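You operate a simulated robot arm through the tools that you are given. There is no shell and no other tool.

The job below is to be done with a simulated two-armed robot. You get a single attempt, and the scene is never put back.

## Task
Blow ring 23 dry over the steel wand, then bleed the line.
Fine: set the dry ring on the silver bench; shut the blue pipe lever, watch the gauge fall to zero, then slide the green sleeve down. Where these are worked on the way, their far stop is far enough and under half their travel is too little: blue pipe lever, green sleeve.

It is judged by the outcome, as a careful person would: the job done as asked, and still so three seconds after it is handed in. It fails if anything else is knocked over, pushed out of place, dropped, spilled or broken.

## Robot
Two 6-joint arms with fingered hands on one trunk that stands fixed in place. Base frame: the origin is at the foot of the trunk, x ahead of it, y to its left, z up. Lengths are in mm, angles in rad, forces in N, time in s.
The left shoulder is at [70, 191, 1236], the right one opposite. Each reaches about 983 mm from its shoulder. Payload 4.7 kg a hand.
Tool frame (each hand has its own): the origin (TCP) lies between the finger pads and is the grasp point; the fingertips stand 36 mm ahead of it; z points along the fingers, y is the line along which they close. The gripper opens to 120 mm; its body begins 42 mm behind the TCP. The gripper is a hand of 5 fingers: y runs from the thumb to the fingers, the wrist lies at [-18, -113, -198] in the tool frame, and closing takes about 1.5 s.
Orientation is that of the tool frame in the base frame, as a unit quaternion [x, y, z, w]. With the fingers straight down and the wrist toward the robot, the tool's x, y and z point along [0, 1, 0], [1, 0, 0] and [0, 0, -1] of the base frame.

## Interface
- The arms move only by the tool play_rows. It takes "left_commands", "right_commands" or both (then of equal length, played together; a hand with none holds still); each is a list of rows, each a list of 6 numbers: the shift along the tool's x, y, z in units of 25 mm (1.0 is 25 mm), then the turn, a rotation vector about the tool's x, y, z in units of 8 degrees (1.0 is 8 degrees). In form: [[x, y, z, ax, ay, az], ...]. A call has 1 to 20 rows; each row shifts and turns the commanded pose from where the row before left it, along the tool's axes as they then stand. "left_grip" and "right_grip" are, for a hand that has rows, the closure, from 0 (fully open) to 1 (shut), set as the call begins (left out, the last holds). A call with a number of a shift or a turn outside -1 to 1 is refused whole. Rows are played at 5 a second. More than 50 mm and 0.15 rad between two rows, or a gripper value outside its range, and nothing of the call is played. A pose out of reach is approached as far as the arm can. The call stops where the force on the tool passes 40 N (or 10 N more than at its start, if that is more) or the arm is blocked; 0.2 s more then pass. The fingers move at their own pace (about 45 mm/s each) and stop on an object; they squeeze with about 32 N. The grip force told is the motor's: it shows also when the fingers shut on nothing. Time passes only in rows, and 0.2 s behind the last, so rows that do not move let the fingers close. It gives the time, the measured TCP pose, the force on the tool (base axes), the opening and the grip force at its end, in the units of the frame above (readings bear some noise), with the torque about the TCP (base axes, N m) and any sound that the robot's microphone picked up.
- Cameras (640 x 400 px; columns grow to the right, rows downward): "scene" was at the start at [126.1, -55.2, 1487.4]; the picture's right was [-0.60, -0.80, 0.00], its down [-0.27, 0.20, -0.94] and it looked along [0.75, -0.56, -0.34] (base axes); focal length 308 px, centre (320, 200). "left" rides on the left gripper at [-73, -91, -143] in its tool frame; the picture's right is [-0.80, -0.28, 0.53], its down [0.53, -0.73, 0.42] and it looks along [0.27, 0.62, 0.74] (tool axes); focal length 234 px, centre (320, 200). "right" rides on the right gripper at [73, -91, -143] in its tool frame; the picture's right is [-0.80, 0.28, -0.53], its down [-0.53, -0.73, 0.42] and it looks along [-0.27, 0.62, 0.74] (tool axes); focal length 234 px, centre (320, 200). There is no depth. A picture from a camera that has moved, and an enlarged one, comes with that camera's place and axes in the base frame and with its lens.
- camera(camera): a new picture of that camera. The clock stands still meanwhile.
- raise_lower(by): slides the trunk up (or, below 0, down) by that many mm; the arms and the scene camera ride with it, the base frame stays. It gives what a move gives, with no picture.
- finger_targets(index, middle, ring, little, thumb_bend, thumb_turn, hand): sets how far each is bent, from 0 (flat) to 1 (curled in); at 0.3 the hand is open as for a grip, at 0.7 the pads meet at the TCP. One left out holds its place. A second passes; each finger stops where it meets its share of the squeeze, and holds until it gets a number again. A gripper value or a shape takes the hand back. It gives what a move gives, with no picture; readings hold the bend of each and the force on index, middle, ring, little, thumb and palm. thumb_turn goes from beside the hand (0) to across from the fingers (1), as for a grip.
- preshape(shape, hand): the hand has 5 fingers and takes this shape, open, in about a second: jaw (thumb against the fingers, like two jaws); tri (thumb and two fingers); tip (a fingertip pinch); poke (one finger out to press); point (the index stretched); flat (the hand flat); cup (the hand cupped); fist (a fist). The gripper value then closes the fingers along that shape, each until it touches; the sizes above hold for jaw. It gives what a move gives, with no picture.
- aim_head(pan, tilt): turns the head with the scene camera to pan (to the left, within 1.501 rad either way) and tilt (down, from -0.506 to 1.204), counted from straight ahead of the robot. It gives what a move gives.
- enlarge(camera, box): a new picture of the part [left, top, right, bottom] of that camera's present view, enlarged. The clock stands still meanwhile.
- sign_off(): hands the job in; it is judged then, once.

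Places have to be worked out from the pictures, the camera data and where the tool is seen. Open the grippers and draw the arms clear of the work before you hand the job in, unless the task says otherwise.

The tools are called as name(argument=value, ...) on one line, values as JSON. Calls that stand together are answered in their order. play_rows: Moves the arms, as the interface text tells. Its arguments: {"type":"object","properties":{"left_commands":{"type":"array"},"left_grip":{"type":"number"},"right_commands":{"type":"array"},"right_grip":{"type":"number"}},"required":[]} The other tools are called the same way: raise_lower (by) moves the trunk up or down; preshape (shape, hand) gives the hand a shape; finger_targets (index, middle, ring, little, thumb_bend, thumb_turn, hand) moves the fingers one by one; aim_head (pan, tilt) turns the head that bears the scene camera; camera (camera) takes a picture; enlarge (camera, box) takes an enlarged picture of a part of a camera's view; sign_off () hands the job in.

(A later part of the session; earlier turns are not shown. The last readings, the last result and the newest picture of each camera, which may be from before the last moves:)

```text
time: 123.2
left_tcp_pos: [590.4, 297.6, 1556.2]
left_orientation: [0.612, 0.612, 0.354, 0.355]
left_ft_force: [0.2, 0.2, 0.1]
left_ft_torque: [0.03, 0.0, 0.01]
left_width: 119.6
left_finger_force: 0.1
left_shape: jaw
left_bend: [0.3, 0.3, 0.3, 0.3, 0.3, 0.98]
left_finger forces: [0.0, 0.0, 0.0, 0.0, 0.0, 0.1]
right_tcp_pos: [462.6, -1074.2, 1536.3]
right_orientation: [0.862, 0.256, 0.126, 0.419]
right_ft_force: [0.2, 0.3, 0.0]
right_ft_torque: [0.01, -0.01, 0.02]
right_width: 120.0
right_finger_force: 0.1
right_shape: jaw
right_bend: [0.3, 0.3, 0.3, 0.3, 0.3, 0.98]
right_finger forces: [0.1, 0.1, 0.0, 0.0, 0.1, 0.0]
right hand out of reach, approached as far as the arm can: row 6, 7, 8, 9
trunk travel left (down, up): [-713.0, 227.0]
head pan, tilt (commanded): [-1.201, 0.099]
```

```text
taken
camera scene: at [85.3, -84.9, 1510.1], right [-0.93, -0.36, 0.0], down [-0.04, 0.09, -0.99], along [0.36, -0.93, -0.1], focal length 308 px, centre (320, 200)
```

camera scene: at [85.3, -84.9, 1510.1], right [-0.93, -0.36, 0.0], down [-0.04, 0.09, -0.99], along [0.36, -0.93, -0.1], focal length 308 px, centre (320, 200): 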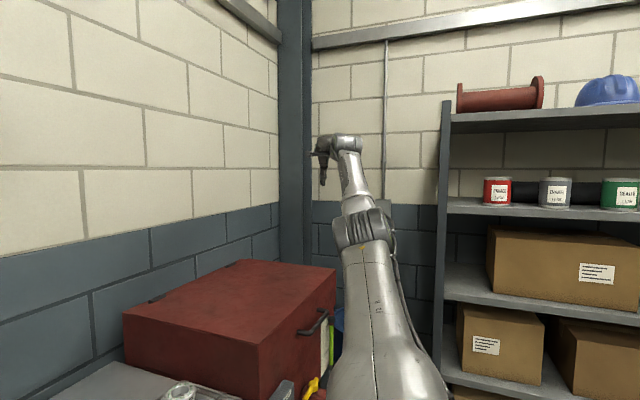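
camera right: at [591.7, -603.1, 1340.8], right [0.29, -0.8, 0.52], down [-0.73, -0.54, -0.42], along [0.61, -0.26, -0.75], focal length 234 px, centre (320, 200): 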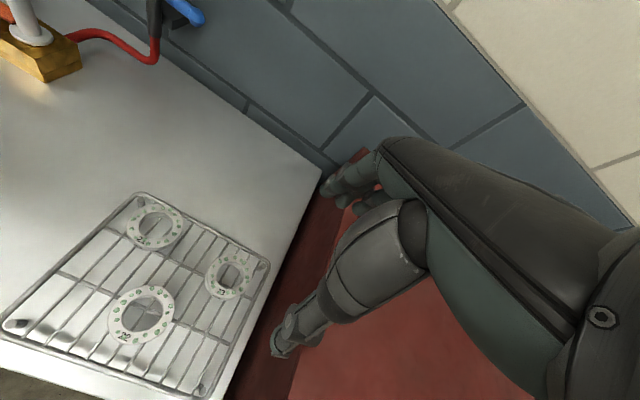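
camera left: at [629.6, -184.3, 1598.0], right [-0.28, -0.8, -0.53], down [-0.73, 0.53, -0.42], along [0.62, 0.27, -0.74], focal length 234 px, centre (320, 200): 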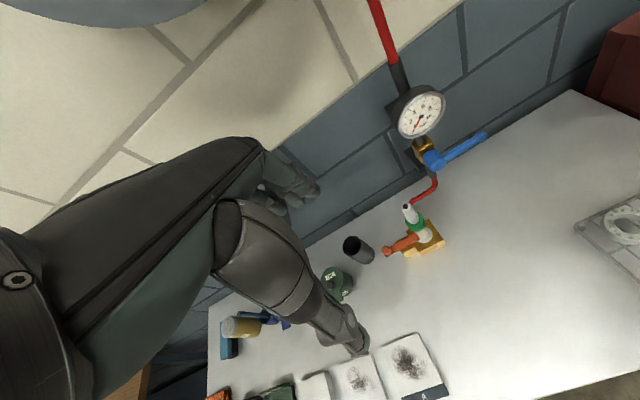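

The arm is straight out to the right. I continue the swing backward a bit to see whether the shoulder keeps turning.

play_rows(right_commands=[[-0.78, -0.35, -0.36, 0, 0, 0], [-0.78, -0.35, -0.36, 0, 0, 0], [-0.78, -0.35, -0.36, 0, 0, 0], [-0.78, -0.35, -0.36, 0, 0, 0], [-0.78, -0.35, -0.36, 0, 0, 0], [-0.78, -0.35, -0.36, 0, 0, 0]])

camera(camera="scene")

```text
time: 124.7
left_tcp_pos: [587.8, 297.5, 1556.7]
left_orientation: [0.611, 0.612, 0.355, 0.355]
left_ft_force: [-0.9, 0.4, 0.8]
left_ft_torque: [0.02, 0.02, -0.01]
left_width: 119.9
left_finger_force: 0.1
left_shape: jaw
left_bend: [0.3, 0.3, 0.3, 0.3, 0.3, 0.98]
left_finger forces: [0.0, 0.1, 0.1, 0.0, 0.1, 0.0]
right_tcp_pos: [329.3, -1094.9, 1552.8]
right_orientation: [0.862, 0.256, 0.127, 0.419]
right_ft_force: [-0.2, -0.8, 1.2]
right_ft_torque: [-0.04, 0.0, 0.0]
right_width: 120.0
right_finger_force: 0.1
right_shape: jaw
right_bend: [0.3, 0.3, 0.3, 0.3, 0.3, 0.98]
right_finger forces: [0.1, 0.0, 0.0, 0.0, 0.0, 0.0]
right hand out of reach, approached as far as the arm can: row 1, 2, 3, 4, 5, 6
trunk travel left (down, up): [-713.0, 227.0]
head pan, tilt (commanded): [-1.201, 0.099]
```

```text
taken
camera scene: at [83.4, -83.9, 1510.3], right [-0.93, -0.36, 0.0], down [-0.04, 0.09, -1.0], along [0.36, -0.93, -0.1], focal length 308 px, centre (320, 200)
```

scene: 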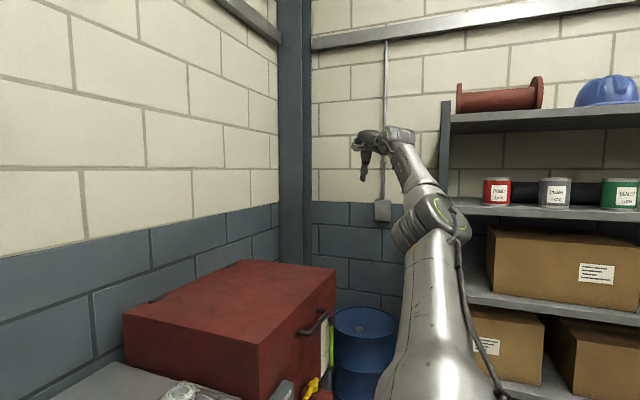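

The upper arm has now rolled over (its cable side faces back). From this state I fold the elbow by drawing the hand inward and up, the natural flexing direction here.

play_rows(right_commands=[[0.636, -0.19, -0.67, 0, 0, 0], [0.636, -0.19, -0.67, 0, 0, 0], [0.636, -0.19, -0.67, 0, 0, 0], [0.636, -0.19, -0.67, 0, 0, 0], [0.636, -0.19, -0.67, 0, 0, 0], [0.636, -0.19, -0.67, 0, 0, 0], [0.636, -0.19, -0.67, 0, 0, 0], [0.636, -0.19, -0.67, 0, 0, 0], [0.636, -0.19, -0.67, 0, 0, 0]])

camera(camera="scene")

```text
time: 126.7
left_tcp_pos: [588.7, 297.1, 1554.7]
left_orientation: [0.612, 0.612, 0.354, 0.354]
left_ft_force: [0.1, -0.2, 0.1]
left_ft_torque: [0.01, 0.0, -0.04]
left_width: 119.7
left_finger_force: 0.1
left_shape: jaw
left_bend: [0.3, 0.3, 0.3, 0.3, 0.3, 0.98]
left_finger forces: [0.1, 0.1, 0.0, 0.0, 0.0, 0.0]
right_tcp_pos: [384.4, -964.7, 1679.8]
right_orientation: [0.862, 0.257, 0.126, 0.418]
right_ft_force: [0.9, 0.8, 0.6]
right_ft_torque: [-0.04, -0.01, -0.04]
right_width: 119.9
right_finger_force: 0.0
right_shape: jaw
right_bend: [0.3, 0.3, 0.3, 0.3, 0.3, 0.98]
right_finger forces: [0.0, 0.0, 0.0, 0.0, 0.0, 0.0]
right hand out of reach, approached as far as the arm can: row 1, 2, 3, 4, 5, 6, 7, 8, 9
trunk travel left (down, up): [-713.0, 227.0]
head pan, tilt (commanded): [-1.201, 0.099]
```

```text
taken
camera scene: at [85.4, -83.9, 1510.2], right [-0.93, -0.36, 0.0], down [-0.04, 0.09, -1.0], along [0.36, -0.93, -0.1], focal length 308 px, centre (320, 200)
```

scene: 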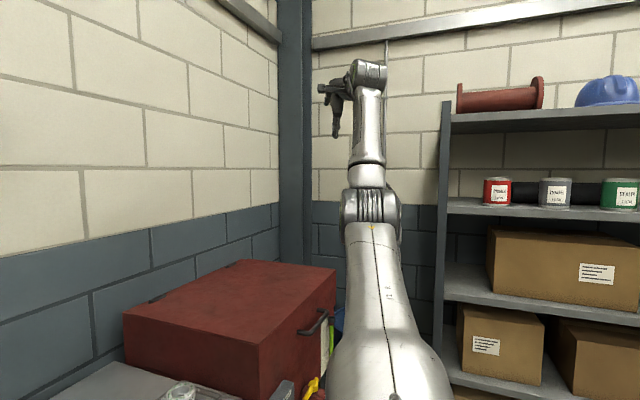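

The arm again hyperextends (ribbed side up). I'll return the hand attitude to fingers-forward about the wrist, then carry the arm over the top, high and forward-inward, where the left arm folded correctly.

play_rows(right_commands=[[0.99, -0.03, -0.04, 0, 0.62, -0.487], [0.99, -0.03, -0.04, 0, 0.62, -0.487], [0.99, -0.03, -0.04, 0, 0.62, -0.487], [0.99, -0.03, -0.04, 0, 0.62, -0.487], [0.99, -0.03, -0.04, 0, 0.62, -0.487], [0.99, -0.03, -0.04, 0, 0.62, -0.487], [0.99, -0.03, -0.04, 0, 0.62, -0.487], [0.99, -0.03, -0.04, 0, 0.62, -0.487], [0.99, -0.03, -0.04, 0, 0.62, -0.487]])

camera(camera="scene")

```text
time: 128.7
left_tcp_pos: [588.4, 297.0, 1554.7]
left_orientation: [0.611, 0.612, 0.355, 0.354]
left_ft_force: [0.8, 0.0, -0.1]
left_ft_torque: [0.01, -0.02, 0.0]
left_width: 119.9
left_finger_force: 0.0
left_shape: jaw
left_bend: [0.3, 0.3, 0.3, 0.3, 0.3, 0.98]
left_finger forces: [0.1, 0.1, 0.0, 0.0, 0.1, 0.0]
right_tcp_pos: [486.7, -777.8, 1680.8]
right_orientation: [0.635, 0.636, 0.31, 0.31]
right_ft_force: [-0.5, 0.8, -0.1]
right_ft_torque: [0.0, -0.01, 0.03]
right_width: 120.0
right_finger_force: 0.1
right_shape: jaw
right_bend: [0.3, 0.3, 0.3, 0.3, 0.3, 0.98]
right_finger forces: [0.0, 0.0, 0.0, 0.0, 0.0, 0.0]
trunk travel left (down, up): [-713.0, 227.0]
head pan, tilt (commanded): [-1.201, 0.099]
```

```text
taken
camera scene: at [84.8, -84.7, 1510.2], right [-0.93, -0.36, 0.0], down [-0.04, 0.09, -1.0], along [0.36, -0.93, -0.1], focal length 308 px, centre (320, 200)
```

scene: 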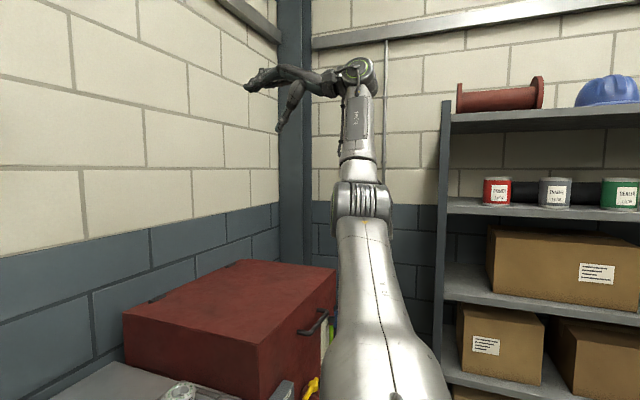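

The hand turned without moving the elbow, so the wrist is a full 3-axis one and the elbow depends only on the wrist position. I zoom in on the elbow to see which side its cap faces.

enlarge(camera="scene", box=[280, 130, 460, 250])

```text
3.33 times, centred on (370, 190) of scene
camera zoom: at [84.8, -84.7, 1510.2], right [-0.93, -0.36, 0.0], down [-0.04, 0.09, -1.0], along [0.36, -0.93, -0.1], focal length 1027 px, centre (153, 233)
```

zoom: 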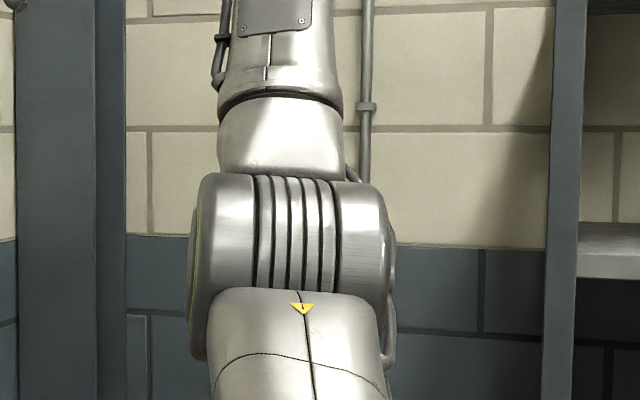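

The cable runs on the right side of the elbow here, meaning this may be the proper flexing direction after all. With the hand now fingers-forward, I try pulling the wrist inward and up again.

play_rows(right_commands=[[0.8, 0.3, -0.25, 0, 0, 0], [0.8, 0.3, -0.25, 0, 0, 0], [0.8, 0.3, -0.25, 0, 0, 0], [0.8, 0.3, -0.25, 0, 0, 0]])

camera(camera="scene")

```text
time: 129.7
left_tcp_pos: [589.7, 298.4, 1555.1]
left_orientation: [0.612, 0.612, 0.354, 0.354]
left_ft_force: [0.2, 0.1, 0.1]
left_ft_torque: [-0.04, -0.01, -0.04]
left_width: 119.4
left_finger_force: 0.1
left_shape: jaw
left_bend: [0.3, 0.3, 0.3, 0.3, 0.3, 0.98]
left_finger forces: [0.0, 0.0, 0.0, 0.0, 0.0, 0.0]
right_tcp_pos: [485.5, -698.3, 1719.8]
right_orientation: [0.635, 0.636, 0.31, 0.309]
right_ft_force: [0.0, 0.1, 0.9]
right_ft_torque: [-0.03, 0.04, 0.0]
right_width: 119.9
right_finger_force: 0.1
right_shape: jaw
right_bend: [0.3, 0.3, 0.3, 0.3, 0.3, 0.98]
right_finger forces: [0.0, 0.0, 0.1, 0.1, 0.0, 0.1]
trunk travel left (down, up): [-713.0, 227.0]
head pan, tilt (commanded): [-1.201, 0.099]
```

```text
taken
camera scene: at [84.9, -83.7, 1510.2], right [-0.93, -0.36, 0.0], down [-0.04, 0.09, -1.0], along [0.36, -0.93, -0.1], focal length 308 px, centre (320, 200)
```

scene: 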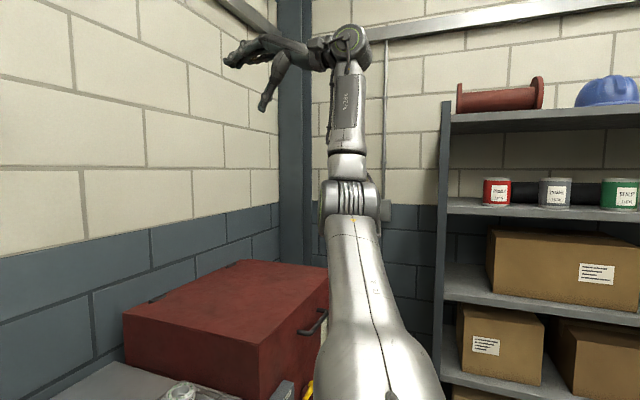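

No limits: the elbow is folding the right way. I continue folding.

play_rows(right_commands=[[0.9, 0.1, -0.1, 0, 0, 0], [0.9, 0.1, -0.1, 0, 0, 0], [0.9, 0.1, -0.1, 0, 0, 0], [0.9, 0.1, -0.1, 0, 0, 0], [0.9, 0, 0, 0, 0, 0], [0.9, 0, 0, 0, 0, 0], [0.9, 0, 0, 0, 0, 0], [0.9, 0, 0, 0, 0, 0]])

camera(camera="scene")

```text
time: 131.4
left_tcp_pos: [588.5, 298.4, 1554.7]
left_orientation: [0.612, 0.612, 0.354, 0.355]
left_ft_force: [0.1, 0.8, -0.9]
left_ft_torque: [0.01, 0.03, -0.05]
left_width: 119.8
left_finger_force: 0.1
left_shape: jaw
left_bend: [0.3, 0.3, 0.3, 0.3, 0.3, 0.98]
left_finger forces: [0.0, 0.0, 0.1, 0.0, 0.1, 0.1]
right_tcp_pos: [503.0, -581.8, 1803.9]
right_orientation: [0.635, 0.636, 0.309, 0.31]
right_ft_force: [0.0, 0.0, 1.2]
right_ft_torque: [-0.03, -0.01, -0.03]
right_width: 119.9
right_finger_force: 0.1
right_shape: jaw
right_bend: [0.3, 0.3, 0.3, 0.3, 0.3, 0.98]
right_finger forces: [0.0, 0.0, 0.1, 0.0, 0.0, 0.0]
right hand out of reach, approached as far as the arm can: row 2, 3, 4, 5, 6, 7, 8
trunk travel left (down, up): [-713.0, 227.0]
head pan, tilt (commanded): [-1.201, 0.099]
```

```text
taken
camera scene: at [84.9, -83.7, 1510.2], right [-0.93, -0.36, 0.0], down [-0.04, 0.09, -1.0], along [0.36, -0.93, -0.1], focal length 308 px, centre (320, 200)
```

scene: 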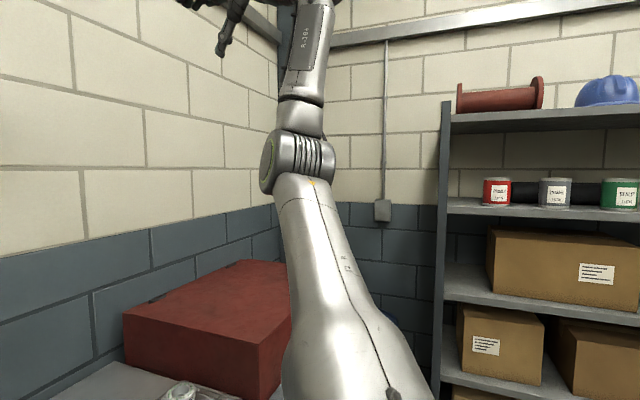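

The wrist seems to have only a thin shell of reach in this posture. Before anything else I test it inward and high (mirroring where the left arm folded), keeping well short of the hose reel.

play_rows(right_commands=[[0.84, 0.56, 0.37, 0, 0, 0], [0.84, 0.56, 0.37, 0, 0, 0], [0.84, 0.56, 0.37, 0, 0, 0], [0.84, 0.56, 0.37, 0, 0, 0], [0.84, 0.56, 0.37, 0, 0, 0], [0.84, 0.56, 0.37, 0, 0, 0], [0.84, 0.56, 0.37, 0, 0, 0], [0.84, 0.56, 0.37, 0, 0, 0], [0.84, 0.56, 0.37, 0, 0, 0]])

play_rows(right_commands=[[0.9, 0.226, 0.41, 0, 0, 0], [0.9, 0.226, 0.41, 0, 0, 0], [0.9, 0.226, 0.41, 0, 0, 0], [0.9, 0.226, 0.41, 0, 0, 0], [0.9, 0.226, 0.41, 0, 0, 0], [0.9, 0.226, 0.41, 0, 0, 0]])

```text
time: 133.4
left_tcp_pos: [589.8, 298.3, 1554.6]
left_orientation: [0.612, 0.613, 0.353, 0.354]
left_ft_force: [-0.2, 0.1, 0.6]
left_ft_torque: [-0.04, -0.04, 0.02]
left_width: 119.6
left_finger_force: 0.1
left_shape: jaw
left_bend: [0.3, 0.3, 0.3, 0.3, 0.3, 0.98]
left_finger forces: [0.1, 0.0, 0.0, 0.0, 0.0, 0.0]
right_tcp_pos: [655.5, -407.4, 1872.4]
right_orientation: [0.634, 0.637, 0.31, 0.311]
right_ft_force: [0.5, 0.8, -0.2]
right_ft_torque: [0.0, 0.02, -0.01]
right_width: 120.0
right_finger_force: 0.1
right_shape: jaw
right_bend: [0.3, 0.3, 0.3, 0.3, 0.3, 0.98]
right_finger forces: [0.0, 0.0, 0.0, 0.0, 0.0, 0.1]
right hand out of reach, approached as far as the arm can: row 1, 2, 3, 5, 6, 7
trunk travel left (down, up): [-713.0, 227.0]
head pan, tilt (commanded): [-1.201, 0.099]
```

```text
time: 134.8
left_tcp_pos: [588.5, 298.4, 1555.5]
left_orientation: [0.611, 0.612, 0.355, 0.355]
left_ft_force: [0.5, 0.5, 0.0]
left_ft_torque: [0.0, 0.0, 0.0]
left_width: 119.8
left_finger_force: 0.0
left_shape: jaw
left_bend: [0.3, 0.3, 0.3, 0.3, 0.3, 0.98]
left_finger forces: [0.0, 0.0, 0.0, 0.0, 0.0, 0.0]
right_tcp_pos: [734.7, -307.6, 1861.9]
right_orientation: [0.626, 0.643, 0.315, 0.309]
right_ft_force: [0.2, 0.6, 0.5]
right_ft_torque: [0.01, 0.0, -0.04]
right_width: 119.9
right_finger_force: 0.0
right_shape: jaw
right_bend: [0.3, 0.3, 0.3, 0.3, 0.3, 0.98]
right_finger forces: [0.1, 0.1, 0.0, 0.0, 0.1, 0.0]
right hand out of reach, approached as far as the arm can: row 1, 2, 3, 4, 5, 6
trunk travel left (down, up): [-713.0, 227.0]
head pan, tilt (commanded): [-1.201, 0.099]
```

Working through the joint geometry, the right elbow's normal fold is elbow-up; what blocked it was the forearm-roll joint sitting at its stop. I now roll the forearm by turning the hand about the forearm axis (through the wrist) to move that joint to mid-range.

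play_rows(right_commands=[[0.98, 0.1, -0.2, -0.117, 0.788, -0.185], [0.98, 0.1, -0.2, -0.117, 0.788, -0.185], [0.98, 0.1, -0.2, -0.117, 0.788, -0.185], [0.98, 0.1, -0.2, -0.117, 0.788, -0.185], [0.98, 0.1, -0.2, -0.117, 0.788, -0.185], [0.98, 0.1, -0.2, -0.117, 0.788, -0.185], [0.98, 0.1, -0.2, -0.117, 0.788, -0.185], [0.98, 0.1, -0.2, -0.117, 0.788, -0.185], [0.98, 0.1, -0.2, -0.117, 0.788, -0.185], [0.98, 0.1, -0.2, -0.117, 0.788, -0.185]])

aim_head(pan=-0.6, tilt=-0.3)

camera(camera="scene")

```text
time: 137.1
left_tcp_pos: [588.9, 297.6, 1555.8]
left_orientation: [0.611, 0.612, 0.355, 0.354]
left_ft_force: [0.3, -0.2, 0.0]
left_ft_torque: [0.0, -0.02, 0.0]
left_width: 119.9
left_finger_force: 0.0
left_shape: jaw
left_bend: [0.3, 0.3, 0.3, 0.3, 0.3, 0.98]
left_finger forces: [0.0, 0.0, 0.0, 0.1, 0.1, 0.0]
right_tcp_pos: [619.9, -136.2, 1940.2]
right_orientation: [0.296, 0.753, 0.587, 0.037]
right_ft_force: [0.7, 0.2, -0.2]
right_ft_torque: [0.01, 0.04, 0.0]
right_width: 119.9
right_finger_force: 0.0
right_shape: jaw
right_bend: [0.3, 0.3, 0.3, 0.3, 0.3, 0.98]
right_finger forces: [0.0, 0.0, 0.1, 0.1, 0.0, 0.1]
right hand out of reach, approached as far as the arm can: row 1, 4
trunk travel left (down, up): [-713.0, 227.0]
head pan, tilt (commanded): [-1.201, 0.099]
```

```text
time: 138.1
left_tcp_pos: [589.5, 296.3, 1554.7]
left_orientation: [0.613, 0.612, 0.353, 0.354]
left_ft_force: [0.3, 0.3, 0.2]
left_ft_torque: [-0.02, 0.01, -0.01]
left_width: 119.6
left_finger_force: 0.1
left_shape: jaw
left_bend: [0.3, 0.3, 0.3, 0.3, 0.3, 0.98]
left_finger forces: [0.1, 0.0, 0.0, 0.1, 0.0, 0.1]
right_tcp_pos: [621.7, -135.8, 1941.2]
right_orientation: [0.296, 0.753, 0.587, 0.037]
right_ft_force: [0.0, 0.7, -0.5]
right_ft_torque: [0.0, 0.03, 0.01]
right_width: 119.8
right_finger_force: 0.1
right_shape: jaw
right_bend: [0.3, 0.3, 0.3, 0.3, 0.3, 0.98]
right_finger forces: [0.0, 0.0, 0.0, 0.1, 0.0, 0.0]
trunk travel left (down, up): [-713.0, 227.0]
head pan, tilt (commanded): [-0.6, -0.3]
```

```text
taken
camera scene: at [116.5, -43.7, 1544.6], right [-0.57, -0.82, 0.0], down [0.24, -0.17, -0.96], along [0.79, -0.54, 0.29], focal length 308 px, centre (320, 200)
```

scene: 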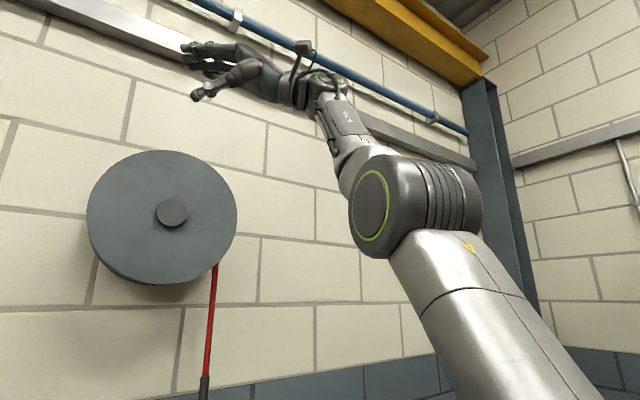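

The forearm roll is free. I continue the same roll for another 65°.

play_rows(right_commands=[[0.98, 0.1, -0.2, -0.117, 0.788, -0.185], [0.98, 0.1, -0.2, -0.117, 0.788, -0.185], [0.98, 0.1, -0.2, -0.117, 0.788, -0.185], [0.98, 0.1, -0.2, -0.117, 0.788, -0.185], [0.98, 0.1, -0.2, -0.117, 0.788, -0.185], [0.98, 0.1, -0.2, -0.117, 0.788, -0.185], [0.98, 0.1, -0.2, -0.117, 0.788, -0.185], [0.98, 0.1, -0.2, -0.117, 0.788, -0.185], [0.98, 0.1, -0.2, -0.117, 0.788, -0.185], [0.98, 0.1, -0.2, -0.117, 0.788, -0.185]])

camera(camera="scene")

```text
time: 140.2
left_tcp_pos: [588.8, 297.7, 1556.2]
left_orientation: [0.612, 0.612, 0.355, 0.354]
left_ft_force: [1.2, -0.5, -0.1]
left_ft_torque: [0.01, -0.01, 0.01]
left_width: 119.6
left_finger_force: 0.1
left_shape: jaw
left_bend: [0.3, 0.3, 0.3, 0.3, 0.3, 0.98]
left_finger forces: [0.0, 0.0, 0.1, 0.1, 0.1, 0.0]
right_tcp_pos: [407.3, -177.6, 2030.9]
right_orientation: [-0.152, 0.644, 0.701, -0.266]
right_ft_force: [-0.8, 0.0, 1.0]
right_ft_torque: [-0.01, -0.01, -0.02]
right_width: 120.0
right_finger_force: 0.1
right_shape: jaw
right_bend: [0.3, 0.3, 0.3, 0.3, 0.3, 0.98]
right_finger forces: [0.0, 0.1, 0.0, 0.0, 0.1, 0.1]
right hand out of reach, approached as far as the arm can: row 2
trunk travel left (down, up): [-713.0, 227.0]
head pan, tilt (commanded): [-0.6, -0.3]
```

```text
taken
camera scene: at [116.5, -43.7, 1544.7], right [-0.56, -0.83, 0.0], down [0.24, -0.17, -0.96], along [0.79, -0.54, 0.3], focal length 308 px, centre (320, 200)
```

scene: 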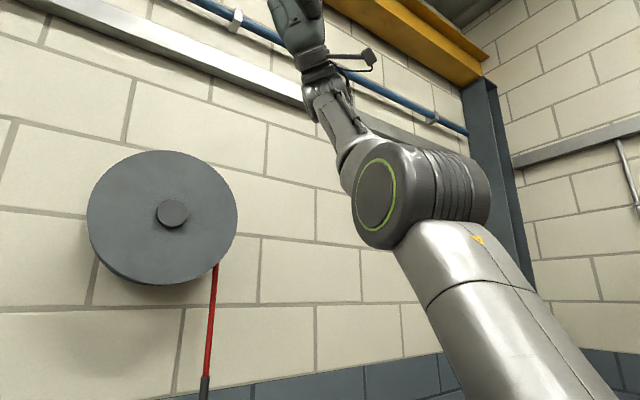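

Forearm roll is now mid-range. Next I move the wrist forward and down through full stretch so the elbow folds upward (its normal way), then pitch the hand along with the forearm.

play_rows(right_commands=[[-0.473, -0.39, -0.647, 0, 0, 0], [-0.473, -0.39, -0.647, 0, 0, 0], [-0.473, -0.39, -0.647, 0, 0, 0], [-0.473, -0.39, -0.647, 0, 0, 0], [-0.473, -0.39, -0.647, 0, 0, 0], [-0.473, -0.39, -0.647, 0, 0, 0], [-0.473, -0.39, -0.647, 0, 0, 0], [-0.49, 0.56, -0.32, -0.474, -0.024, 0.685], [-0.49, 0.56, -0.32, -0.474, -0.024, 0.685], [-0.49, 0.56, -0.32, -0.474, -0.024, 0.685], [-0.49, 0.56, -0.32, -0.474, -0.024, 0.685], [-0.49, 0.56, -0.32, -0.474, -0.024, 0.685], [-0.49, 0.56, -0.32, -0.474, -0.024, 0.685]])

camera(camera="scene")

```text
time: 143.1
left_tcp_pos: [589.3, 296.7, 1554.8]
left_orientation: [0.611, 0.612, 0.355, 0.355]
left_ft_force: [-0.4, 0.4, -0.3]
left_ft_torque: [-0.03, 0.02, 0.0]
left_width: 119.7
left_finger_force: 0.0
left_shape: jaw
left_bend: [0.3, 0.3, 0.3, 0.3, 0.3, 0.98]
left_finger forces: [0.1, 0.1, 0.1, 0.1, 0.0, 0.1]
right_tcp_pos: [663.7, -165.7, 1925.7]
right_orientation: [0.05, 0.523, 0.736, -0.427]
right_ft_force: [0.0, 0.1, 0.5]
right_ft_torque: [-0.02, -0.02, -0.01]
right_width: 120.3
right_finger_force: 0.0
right_shape: jaw
right_bend: [0.3, 0.3, 0.3, 0.3, 0.3, 0.98]
right_finger forces: [0.0, 0.0, 0.0, 0.0, 0.1, 0.0]
right hand out of reach, approached as far as the arm can: row 2, 6, 7, 9, 11, 12, 13
trunk travel left (down, up): [-713.0, 227.0]
head pan, tilt (commanded): [-0.6, -0.3]
```

```text
taken
camera scene: at [116.1, -43.2, 1544.8], right [-0.56, -0.83, 0.0], down [0.24, -0.17, -0.96], along [0.79, -0.54, 0.3], focal length 308 px, centre (320, 200)
```

scene: 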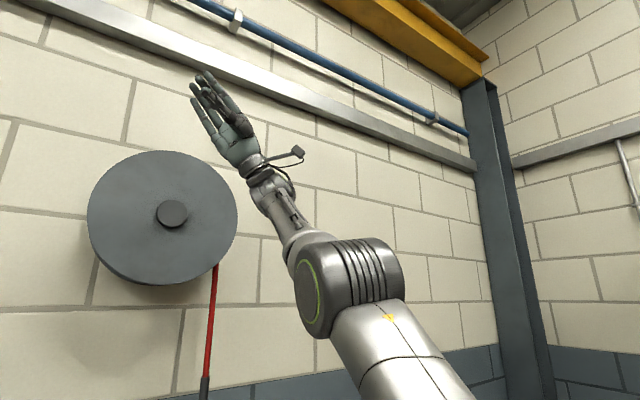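

The elbow is close to straight and the hand points up-left, clear of the reel. I bring the wrist down and outward so the elbow folds up, then pitch the hand forward some more.

play_rows(right_commands=[[0, -0.486, -0.86, 0, 0, 0], [0, -0.486, -0.86, 0, 0, 0], [0, -0.486, -0.86, 0, 0, 0], [0, -0.486, -0.86, 0, 0, 0], [0, -0.486, -0.86, 0, 0, 0], [0, -0.486, -0.86, 0, 0, 0], [0, -0.486, -0.86, 0, 0, 0], [-0.54, 0.57, -0.32, -0.48, -0.073, 0.677], [-0.54, 0.57, -0.32, -0.48, -0.073, 0.677], [-0.54, 0.57, -0.32, -0.48, -0.073, 0.677], [-0.54, 0.57, -0.32, -0.48, -0.073, 0.677]])

camera(camera="scene")

```text
time: 145.4
left_tcp_pos: [590.2, 297.8, 1554.9]
left_orientation: [0.612, 0.612, 0.353, 0.354]
left_ft_force: [0.3, -0.6, -0.6]
left_ft_torque: [-0.02, 0.03, -0.04]
left_width: 119.6
left_finger_force: 0.0
left_shape: jaw
left_bend: [0.3, 0.3, 0.3, 0.3, 0.3, 0.98]
left_finger forces: [0.1, 0.0, 0.1, 0.0, 0.0, 0.0]
right_tcp_pos: [835.2, -203.6, 1729.5]
right_orientation: [0.16, 0.443, 0.736, -0.486]
right_ft_force: [-0.6, 0.2, -0.4]
right_ft_torque: [0.0, -0.03, 0.03]
right_width: 119.9
right_finger_force: 0.1
right_shape: jaw
right_bend: [0.3, 0.3, 0.3, 0.3, 0.3, 0.98]
right_finger forces: [0.1, 0.1, 0.1, 0.2, 0.1, 0.1]
right hand out of reach, approached as far as the arm can: row 1, 2, 3, 4, 5, 6, 7, 8, 9, 10, 11
trunk travel left (down, up): [-713.0, 227.0]
head pan, tilt (commanded): [-0.6, -0.3]
```

```text
taken
camera scene: at [117.0, -42.7, 1544.7], right [-0.56, -0.83, 0.0], down [0.24, -0.17, -0.96], along [0.79, -0.54, 0.3], focal length 308 px, centre (320, 200)
```

scene: 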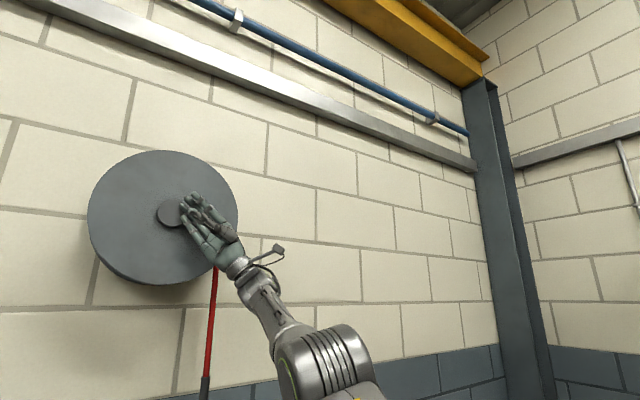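

The wrist slid forward along full stretch, with the hand nearing the reel, so I now pull it back, outward and down.

play_rows(right_commands=[[0.355, -0.588, -0.483, 0, 0, 0], [0.355, -0.588, -0.483, 0, 0, 0], [0.355, -0.588, -0.483, 0, 0, 0], [0.355, -0.588, -0.483, 0, 0, 0], [0.355, -0.588, -0.483, 0, 0, 0], [0.355, -0.588, -0.483, 0, 0, 0], [0.355, -0.588, -0.483, 0, 0, 0], [0.355, -0.588, -0.483, 0, 0, 0]])

aim_head(pan=-0.7, tilt=0.1)

camera(camera="scene")

```text
time: 147.2
left_tcp_pos: [578.3, 299.4, 1558.6]
left_orientation: [0.61, 0.611, 0.356, 0.358]
left_ft_force: [-0.1, 0.0, 0.2]
left_ft_torque: [-0.05, 0.02, 0.01]
left_width: 119.4
left_finger_force: 0.1
left_shape: jaw
left_bend: [0.3, 0.3, 0.3, 0.3, 0.3, 0.98]
left_finger forces: [0.1, 0.0, 0.1, 0.0, 0.0, 0.0]
right_tcp_pos: [840.2, -259.8, 1657.2]
right_orientation: [0.164, 0.447, 0.729, -0.492]
right_ft_force: [-29.4, 7.3, 4.5]
right_ft_torque: [-0.02, -0.37, 0.38]
right_width: 119.2
right_finger_force: 0.0
right_shape: jaw
right_bend: [0.3, 0.33, 0.36, 0.33, 0.3, 0.98]
right_finger forces: [0.2, 8.3, 15.4, 5.8, 0.0, 0.1]
right hand out of reach, approached as far as the arm can: row 1, 2, 3, 4, 5, 6, 7, 8
trunk travel left (down, up): [-713.0, 227.0]
head pan, tilt (commanded): [-0.6, -0.3]
```

```text
time: 148.1
left_tcp_pos: [578.8, 299.3, 1558.9]
left_orientation: [0.61, 0.611, 0.356, 0.357]
left_ft_force: [0.3, -1.0, -0.7]
left_ft_torque: [0.0, 0.0, 0.01]
left_width: 119.6
left_finger_force: 0.1
left_shape: jaw
left_bend: [0.3, 0.3, 0.3, 0.3, 0.3, 0.98]
left_finger forces: [0.0, 0.1, 0.0, 0.0, 0.0, 0.0]
right_tcp_pos: [841.9, -260.0, 1657.4]
right_orientation: [0.163, 0.448, 0.729, -0.492]
right_ft_force: [-28.2, 7.0, 5.2]
right_ft_torque: [-0.01, -0.41, 0.36]
right_width: 119.1
right_finger_force: 0.1
right_shape: jaw
right_bend: [0.3, 0.33, 0.36, 0.33, 0.3, 0.98]
right_finger forces: [0.0, 8.1, 15.0, 5.6, 0.0, 0.0]
trunk travel left (down, up): [-713.0, 227.0]
head pan, tilt (commanded): [-0.7, 0.099]
```

```text
taken
camera scene: at [111.7, -55.9, 1511.2], right [-0.64, -0.77, 0.0], down [-0.07, 0.06, -1.0], along [0.76, -0.64, -0.09], focal length 308 px, centre (320, 200)
```

scene: 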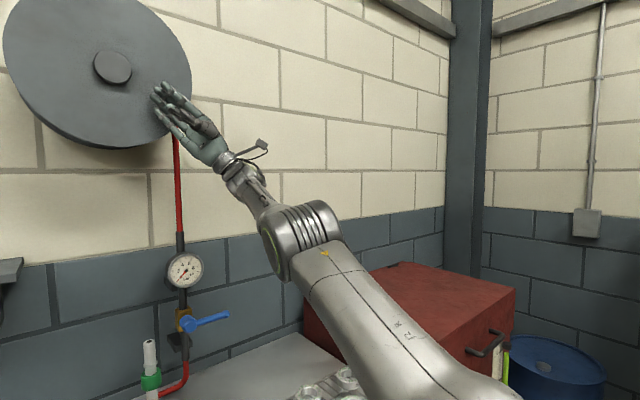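

The fingers are touching the reel face (about 29 N). I withdraw at once, back and to the right along the free arc.

play_rows(right_commands=[[0.45, -0.45, -0.3, 0, 0, 0], [0.573, -0.25, -0.5, 0, 0, 0], [0.573, -0.155, -0.55, 0, 0, 0], [0.573, -0.155, -0.55, 0, 0, 0], [0.573, -0.155, -0.55, 0, 0, 0], [0.573, -0.155, -0.55, 0, 0, 0], [0.573, -0.155, -0.55, 0, 0, 0], [0.573, -0.155, -0.55, 0, 0, 0]])

camera(camera="scene")

```text
time: 149.9
left_tcp_pos: [589.4, 295.3, 1555.0]
left_orientation: [0.612, 0.612, 0.355, 0.354]
left_ft_force: [-0.2, -0.7, -0.1]
left_ft_torque: [0.04, 0.0, -0.01]
left_width: 119.9
left_finger_force: 0.1
left_shape: jaw
left_bend: [0.3, 0.3, 0.3, 0.3, 0.3, 0.98]
left_finger forces: [0.0, 0.0, 0.0, 0.1, 0.1, 0.0]
right_tcp_pos: [852.3, -339.4, 1580.8]
right_orientation: [0.169, 0.444, 0.73, -0.492]
right_ft_force: [-0.6, -0.8, 0.2]
right_ft_torque: [0.0, 0.0, -0.02]
right_width: 119.7
right_finger_force: 0.1
right_shape: jaw
right_bend: [0.3, 0.3, 0.3, 0.3, 0.3, 0.98]
right_finger forces: [0.0, 0.0, 0.0, 0.0, 0.0, 0.1]
right hand out of reach, approached as far as the arm can: row 1, 2, 3, 4, 5, 6, 7, 8
trunk travel left (down, up): [-713.0, 227.0]
head pan, tilt (commanded): [-0.7, 0.099]
```

```text
taken
camera scene: at [122.2, -59.4, 1510.1], right [-0.64, -0.77, 0.0], down [-0.08, 0.06, -0.99], along [0.76, -0.64, -0.1], focal length 308 px, centre (320, 200)
```

scene: 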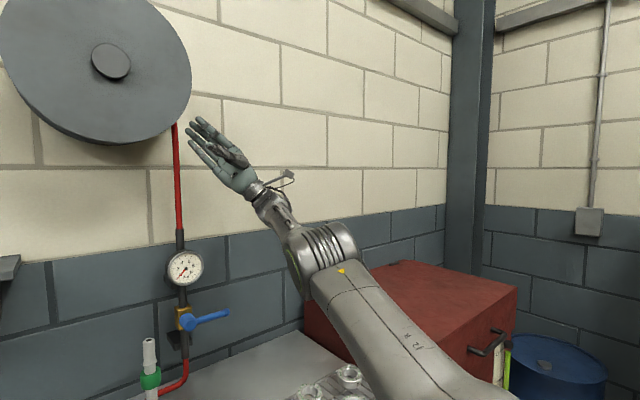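

Contact is gone (force near zero). I swing the arm outward along the arc, away from reel and hose, before working on the elbow.

play_rows(right_commands=[[0.683, -0.271, -0.603, 0, 0, 0], [0.683, -0.271, -0.603, 0, 0, 0], [0.683, -0.271, -0.603, 0, 0, 0], [0.683, -0.271, -0.603, 0, 0, 0], [0.683, -0.271, -0.603, 0, 0, 0], [0.683, -0.271, -0.603, 0, 0, 0], [0.683, -0.271, -0.603, 0, 0, 0], [0.683, -0.271, -0.603, 0, 0, 0], [0.75, -0.51, -0.486, 0, 0, 0], [0.75, -0.51, -0.486, 0, 0, 0], [0.75, -0.51, -0.486, 0, 0, 0], [0.75, -0.51, -0.486, 0, 0, 0]])

camera(camera="scene")

aim_head(pan=-0.3, tilt=-0.1)

camera(camera="scene")

```text
time: 152.5
left_tcp_pos: [589.5, 296.0, 1555.1]
left_orientation: [0.612, 0.612, 0.355, 0.354]
left_ft_force: [0.3, -0.3, -0.2]
left_ft_torque: [0.01, 0.01, -0.01]
left_width: 119.6
left_finger_force: 0.1
left_shape: jaw
left_bend: [0.3, 0.3, 0.3, 0.3, 0.3, 0.98]
left_finger forces: [0.1, 0.1, 0.0, 0.0, 0.0, 0.0]
right_tcp_pos: [814.4, -471.0, 1447.6]
right_orientation: [0.169, 0.446, 0.731, -0.488]
right_ft_force: [-0.7, -0.6, 0.0]
right_ft_torque: [-0.03, -0.01, -0.02]
right_width: 119.8
right_finger_force: 0.0
right_shape: jaw
right_bend: [0.3, 0.3, 0.3, 0.3, 0.3, 0.98]
right_finger forces: [0.0, 0.0, 0.0, 0.0, 0.1, 0.1]
right hand out of reach, approached as far as the arm can: row 1, 2, 3, 4, 5, 6, 7, 8, 9, 10, 11, 12
trunk travel left (down, up): [-713.0, 227.0]
head pan, tilt (commanded): [-0.7, 0.099]
```

```text
taken
camera scene: at [122.3, -59.7, 1510.1], right [-0.64, -0.77, 0.0], down [-0.08, 0.06, -0.99], along [0.76, -0.64, -0.1], focal length 308 px, centre (320, 200)
```

scene: 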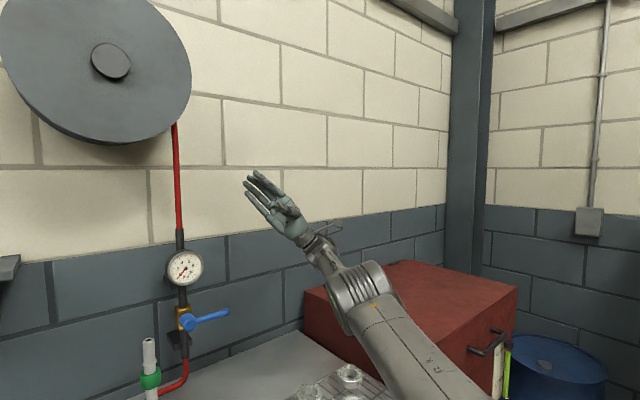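

```text
time: 153.4
left_tcp_pos: [589.3, 296.7, 1556.5]
left_orientation: [0.611, 0.612, 0.355, 0.354]
left_ft_force: [0.4, -0.2, 0.3]
left_ft_torque: [-0.03, 0.0, -0.02]
left_width: 119.8
left_finger_force: 0.1
left_shape: jaw
left_bend: [0.3, 0.3, 0.3, 0.3, 0.3, 0.98]
left_finger forces: [0.0, 0.0, 0.0, 0.1, 0.0, 0.0]
right_tcp_pos: [814.8, -468.6, 1447.7]
right_orientation: [0.169, 0.447, 0.731, -0.487]
right_ft_force: [-0.1, 0.1, -0.1]
right_ft_torque: [0.01, -0.03, 0.0]
right_width: 119.8
right_finger_force: 0.0
right_shape: jaw
right_bend: [0.3, 0.3, 0.3, 0.3, 0.3, 0.98]
right_finger forces: [0.0, 0.0, 0.0, 0.0, 0.0, 0.0]
trunk travel left (down, up): [-713.0, 227.0]
head pan, tilt (commanded): [-0.3, -0.099]
```

```text
taken
camera scene: at [134.7, -24.8, 1528.0], right [-0.3, -0.96, 0.0], down [0.09, -0.03, -1.0], along [0.95, -0.29, 0.1], focal length 308 px, centre (320, 200)
```

scene: 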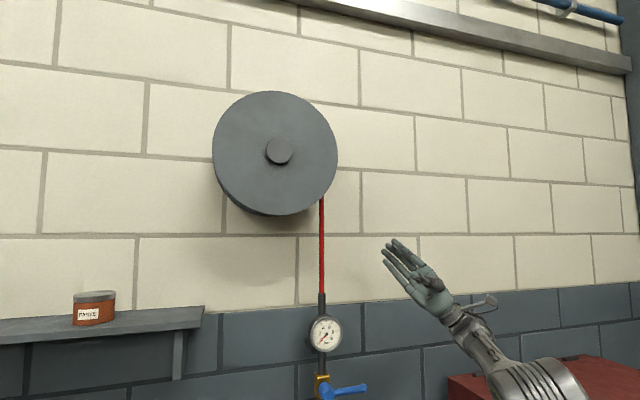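

The reel looks intact. The hand is bent too far back relative to the forearm, so I pitch it forward about the wrist while drawing the wrist back.

play_rows(right_commands=[[0.4, 0.55, -0.7, -0.89, 0.02, 0.09], [0.4, 0.55, -0.7, -0.89, 0.02, 0.09], [0.4, 0.55, -0.7, -0.89, 0.02, 0.09], [0.4, 0.55, -0.7, -0.89, 0.02, 0.09], [0.4, 0.5, -0.75, -0.89, 0.02, 0.09], [0.4, 0.5, -0.75, -0.89, 0.02, 0.09]])

aim_head(pan=-0.7, tilt=0.2)

camera(camera="scene")

```text
time: 154.8
left_tcp_pos: [588.3, 295.8, 1555.3]
left_orientation: [0.612, 0.612, 0.354, 0.354]
left_ft_force: [0.1, -0.5, -1.1]
left_ft_torque: [0.01, -0.02, 0.01]
left_width: 119.9
left_finger_force: 0.1
left_shape: jaw
left_bend: [0.3, 0.3, 0.3, 0.3, 0.3, 0.98]
left_finger forces: [0.0, 0.1, 0.0, 0.1, 0.0, 0.1]
right_tcp_pos: [937.9, -579.0, 1380.8]
right_orientation: [0.348, 0.138, 0.825, -0.424]
right_ft_force: [-0.1, 1.1, -0.4]
right_ft_torque: [-0.01, -0.04, -0.03]
right_width: 119.6
right_finger_force: 0.1
right_shape: jaw
right_bend: [0.3, 0.3, 0.3, 0.3, 0.3, 0.98]
right_finger forces: [0.1, 0.0, 0.1, 0.0, 0.0, 0.0]
right hand out of reach, approached as far as the arm can: row 1, 2, 3, 4, 5, 6
trunk travel left (down, up): [-713.0, 227.0]
head pan, tilt (commanded): [-0.3, -0.099]
```

```text
time: 155.7
left_tcp_pos: [590.4, 297.9, 1555.3]
left_orientation: [0.612, 0.612, 0.355, 0.354]
left_ft_force: [0.0, -0.1, 0.1]
left_ft_torque: [0.01, 0.06, -0.03]
left_width: 119.7
left_finger_force: 0.0
left_shape: jaw
left_bend: [0.3, 0.3, 0.3, 0.3, 0.3, 0.98]
left_finger forces: [0.0, 0.1, 0.1, 0.0, 0.0, 0.0]
right_tcp_pos: [939.2, -578.0, 1383.0]
right_orientation: [0.348, 0.14, 0.824, -0.425]
right_ft_force: [-0.3, 0.2, 1.2]
right_ft_torque: [0.01, 0.0, 0.0]
right_width: 120.0
right_finger_force: 0.0
right_shape: jaw
right_bend: [0.3, 0.3, 0.3, 0.3, 0.3, 0.98]
right_finger forces: [0.0, 0.1, 0.1, 0.0, 0.0, 0.0]
trunk travel left (down, up): [-713.0, 227.0]
head pan, tilt (commanded): [-0.7, 0.201]
```

```text
taken
camera scene: at [122.9, -59.0, 1500.8], right [-0.64, -0.77, 0.0], down [-0.15, 0.13, -0.98], along [0.75, -0.63, -0.2], focal length 308 px, centre (320, 200)
```

scene: 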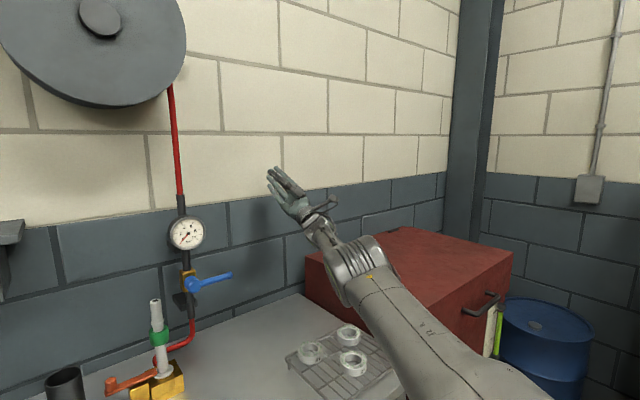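

Wrist bend is relaxed now but the wrist stayed at full reach. I try a plain pull-back of the wrist, straight away from the wall.

play_rows(right_commands=[[0.0, -0.85, -0.45, 0, 0, 0], [0.0, -0.85, -0.45, 0, 0, 0], [0.0, -0.85, -0.45, 0, 0, 0], [0.0, -0.85, -0.45, 0, 0, 0]])

camera(camera="scene")

```text
time: 156.7
left_tcp_pos: [588.8, 296.1, 1554.8]
left_orientation: [0.612, 0.612, 0.354, 0.355]
left_ft_force: [-0.1, 0.0, -0.7]
left_ft_torque: [0.03, 0.01, -0.02]
left_width: 119.9
left_finger_force: 0.1
left_shape: jaw
left_bend: [0.3, 0.3, 0.3, 0.3, 0.3, 0.98]
left_finger forces: [0.0, 0.1, 0.0, 0.1, 0.0, 0.0]
right_tcp_pos: [934.6, -581.2, 1349.5]
right_orientation: [0.35, 0.138, 0.82, -0.432]
right_ft_force: [-0.1, 0.0, -0.4]
right_ft_torque: [0.01, -0.01, 0.0]
right_width: 119.9
right_finger_force: 0.0
right_shape: jaw
right_bend: [0.3, 0.3, 0.3, 0.3, 0.3, 0.98]
right_finger forces: [0.0, 0.0, 0.1, 0.0, 0.0, 0.0]
right hand out of reach, approached as far as the arm can: row 1, 2, 3, 4
trunk travel left (down, up): [-713.0, 227.0]
head pan, tilt (commanded): [-0.7, 0.201]
```

```text
taken
camera scene: at [123.0, -59.4, 1500.7], right [-0.64, -0.77, 0.0], down [-0.15, 0.13, -0.98], along [0.75, -0.63, -0.2], focal length 308 px, centre (320, 200)
```

scene: 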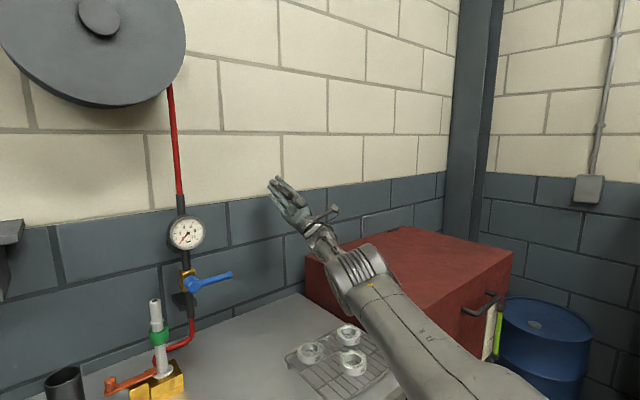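

The elbow sits exactly straight, where it can't be started by pulling. I raise the arm along the arc to a high, clear spot on the right; there I'll push the hand's pitch past its stop so the elbow is nudged into its normal fold.

play_rows(right_commands=[[0.75, -0.155, 0.53, 0, 0, 0], [0.75, -0.155, 0.53, 0, 0, 0], [0.75, -0.155, 0.53, 0, 0, 0], [0.75, -0.155, 0.53, 0, 0, 0], [0.75, -0.155, 0.53, 0, 0, 0], [0.75, -0.155, 0.53, 0, 0, 0], [0.75, -0.155, 0.53, 0, 0, 0], [0.75, -0.155, 0.53, 0, 0, 0], [0.75, -0.155, 0.53, 0, 0, 0], [0.75, -0.155, 0.53, 0, 0, 0], [0.75, -0.155, 0.53, 0, 0, 0], [0.75, -0.155, 0.53, 0, 0, 0]])

play_rows(right_commands=[[0.585, -0.443, 0.56, 0, 0, 0], [0.585, -0.443, 0.56, 0, 0, 0], [0.585, -0.443, 0.56, 0, 0, 0], [0.585, -0.443, 0.56, 0, 0, 0], [0.585, -0.443, 0.56, 0, 0, 0], [0.585, -0.443, 0.56, 0, 0, 0], [0.585, -0.443, 0.56, 0, 0, 0], [0.585, -0.443, 0.56, 0, 0, 0], [0.585, -0.443, 0.56, 0, 0, 0], [0.585, -0.443, 0.56, 0, 0, 0], [0.585, -0.443, 0.56, 0, 0, 0]])

aim_head(pan=-0.8, tilt=-0.2)

camera(camera="scene")

```text
time: 159.3
left_tcp_pos: [590.3, 298.3, 1555.4]
left_orientation: [0.612, 0.612, 0.354, 0.355]
left_ft_force: [-0.6, 0.3, -0.7]
left_ft_torque: [0.01, -0.01, -0.04]
left_width: 119.9
left_finger_force: 0.1
left_shape: jaw
left_bend: [0.3, 0.3, 0.3, 0.3, 0.3, 0.98]
left_finger forces: [0.0, 0.0, 0.0, 0.0, 0.0, 0.0]
right_tcp_pos: [967.7, -485.7, 1514.1]
right_orientation: [0.345, 0.14, 0.826, -0.423]
right_ft_force: [0.2, 0.0, 0.4]
right_ft_torque: [-0.01, 0.01, 0.01]
right_width: 120.1
right_finger_force: 0.1
right_shape: jaw
right_bend: [0.3, 0.3, 0.3, 0.3, 0.3, 0.98]
right_finger forces: [0.1, 0.0, 0.1, 0.1, 0.0, 0.1]
right hand out of reach, approached as far as the arm can: row 1, 2, 3, 4, 5, 6, 7, 8, 9, 10, 11, 12
trunk travel left (down, up): [-713.0, 227.0]
head pan, tilt (commanded): [-0.7, 0.201]
```

```text
time: 161.5
left_tcp_pos: [589.0, 294.2, 1556.6]
left_orientation: [0.61, 0.614, 0.357, 0.351]
left_ft_force: [-0.7, 1.1, -0.7]
left_ft_torque: [-0.07, 0.01, -0.09]
left_width: 119.9
left_finger_force: 0.1
left_shape: jaw
left_bend: [0.3, 0.3, 0.3, 0.3, 0.3, 0.98]
left_finger forces: [0.1, 0.1, 0.1, 0.0, 0.1, 0.0]
right_tcp_pos: [976.0, -372.7, 1635.1]
right_orientation: [0.356, 0.12, 0.824, -0.424]
right_ft_force: [-8.2, -32.8, -23.6]
right_ft_torque: [-0.6, -1.26, 1.88]
right_width: 117.9
right_finger_force: 0.1
right_shape: jaw
right_bend: [0.3, 0.3, 0.3, 0.3, 0.31, 0.96]
right_finger forces: [0.1, 0.0, 0.0, 0.1, 39.3, 0.1]
right hand out of reach, approached as far as the arm can: row 1, 2, 3, 4, 5, 6, 7, 8, 9, 10, 11
trunk travel left (down, up): [-713.0, 227.0]
head pan, tilt (commanded): [-0.7, 0.201]
stopped in row 11 (right hand): the force on the tool passed its limit at 46 N (the readings are from after the stop); the commanded pose is now the measured one
```

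```text
time: 162.4
left_tcp_pos: [591.8, 285.4, 1556.8]
left_orientation: [0.613, 0.611, 0.356, 0.351]
left_ft_force: [-0.7, -0.2, 0.7]
left_ft_torque: [-0.03, 0.02, 0.0]
left_width: 119.9
left_finger_force: 0.1
left_shape: jaw
left_bend: [0.3, 0.3, 0.3, 0.3, 0.3, 0.98]
left_finger forces: [0.0, 0.0, 0.0, 0.0, 0.0, 0.1]
right_tcp_pos: [976.0, -374.9, 1638.3]
right_orientation: [0.352, 0.125, 0.825, -0.425]
right_ft_force: [-7.1, -30.1, -22.7]
right_ft_torque: [-0.72, -1.19, 1.8]
right_width: 118.2
right_finger_force: 0.0
right_shape: jaw
right_bend: [0.3, 0.3, 0.3, 0.3, 0.31, 0.97]
right_finger forces: [0.0, 0.0, 0.0, 0.0, 37.5, 0.1]
trunk travel left (down, up): [-713.0, 227.0]
head pan, tilt (commanded): [-0.799, -0.201]
```

```text
taken
camera scene: at [111.9, -70.4, 1535.8], right [-0.72, -0.7, 0.0], down [0.14, -0.13, -0.98], along [0.68, -0.7, 0.19], focal length 308 px, centre (320, 200)
```

scene: 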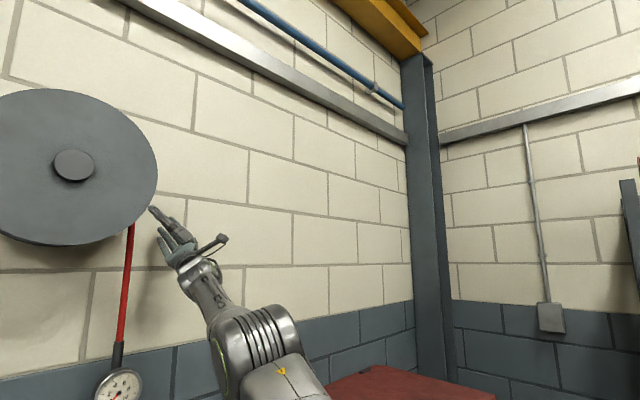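

The thumb met the reel's rim (46 N stop): keeping the hand's attitude drags the arm inward. I now swing the whole arm outward as one rigid piece about the shoulder's vertical, which needs no wrist motion and moves straight off the reel.

play_rows(right_commands=[[0.79, 0.51, -0.69, -0.155, 0.021, -0.162], [0.79, 0.51, -0.69, -0.155, 0.021, -0.162], [0.79, 0.51, -0.69, -0.155, 0.021, -0.162], [0.79, 0.51, -0.69, -0.155, 0.021, -0.162], [0.79, 0.51, -0.69, -0.155, 0.021, -0.162], [0.79, 0.51, -0.69, -0.155, 0.021, -0.162], [0.79, 0.51, -0.69, -0.155, 0.021, -0.162], [0.79, 0.51, -0.69, -0.155, 0.021, -0.162], [0.79, 0.51, -0.69, -0.155, 0.021, -0.162], [0.79, 0.51, -0.69, -0.155, 0.021, -0.162], [0.79, 0.51, -0.69, -0.155, 0.021, -0.162], [0.79, 0.51, -0.69, -0.155, 0.021, -0.162], [0.79, 0.51, -0.69, -0.155, 0.021, -0.162], [0.79, 0.51, -0.69, -0.155, 0.021, -0.162]])

camera(camera="scene")

```text
time: 165.4
left_tcp_pos: [587.3, 296.8, 1556.2]
left_orientation: [0.611, 0.613, 0.355, 0.353]
left_ft_force: [-0.9, -0.1, -0.1]
left_ft_torque: [-0.03, 0.02, 0.02]
left_width: 119.9
left_finger_force: 0.0
left_shape: jaw
left_bend: [0.3, 0.3, 0.3, 0.3, 0.3, 0.98]
left_finger forces: [0.0, 0.0, 0.0, 0.0, 0.0, 0.1]
right_tcp_pos: [836.8, -736.0, 1650.3]
right_orientation: [0.365, 0.05, 0.9, -0.232]
right_ft_force: [0.7, 0.6, -0.6]
right_ft_torque: [0.02, -0.01, 0.0]
right_width: 119.7
right_finger_force: 0.0
right_shape: jaw
right_bend: [0.3, 0.3, 0.3, 0.3, 0.3, 0.98]
right_finger forces: [0.1, 0.0, 0.0, 0.1, 0.1, 0.0]
right hand out of reach, approached as far as the arm can: row 2, 5, 7, 9, 10, 13
trunk travel left (down, up): [-713.0, 227.0]
head pan, tilt (commanded): [-0.799, -0.201]
```

```text
taken
camera scene: at [108.6, -60.1, 1536.7], right [-0.72, -0.7, 0.0], down [0.14, -0.14, -0.98], along [0.68, -0.7, 0.2], focal length 308 px, centre (320, 200)
```

scene: 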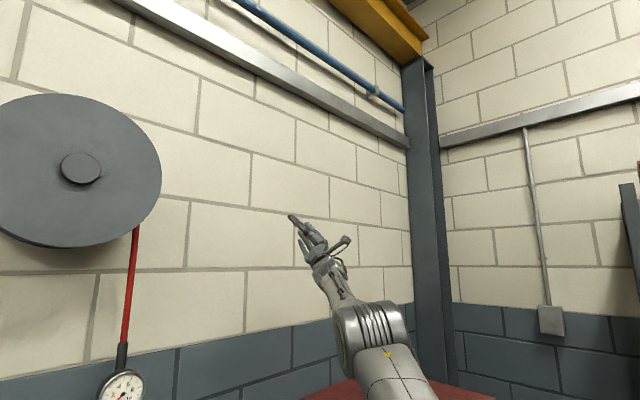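

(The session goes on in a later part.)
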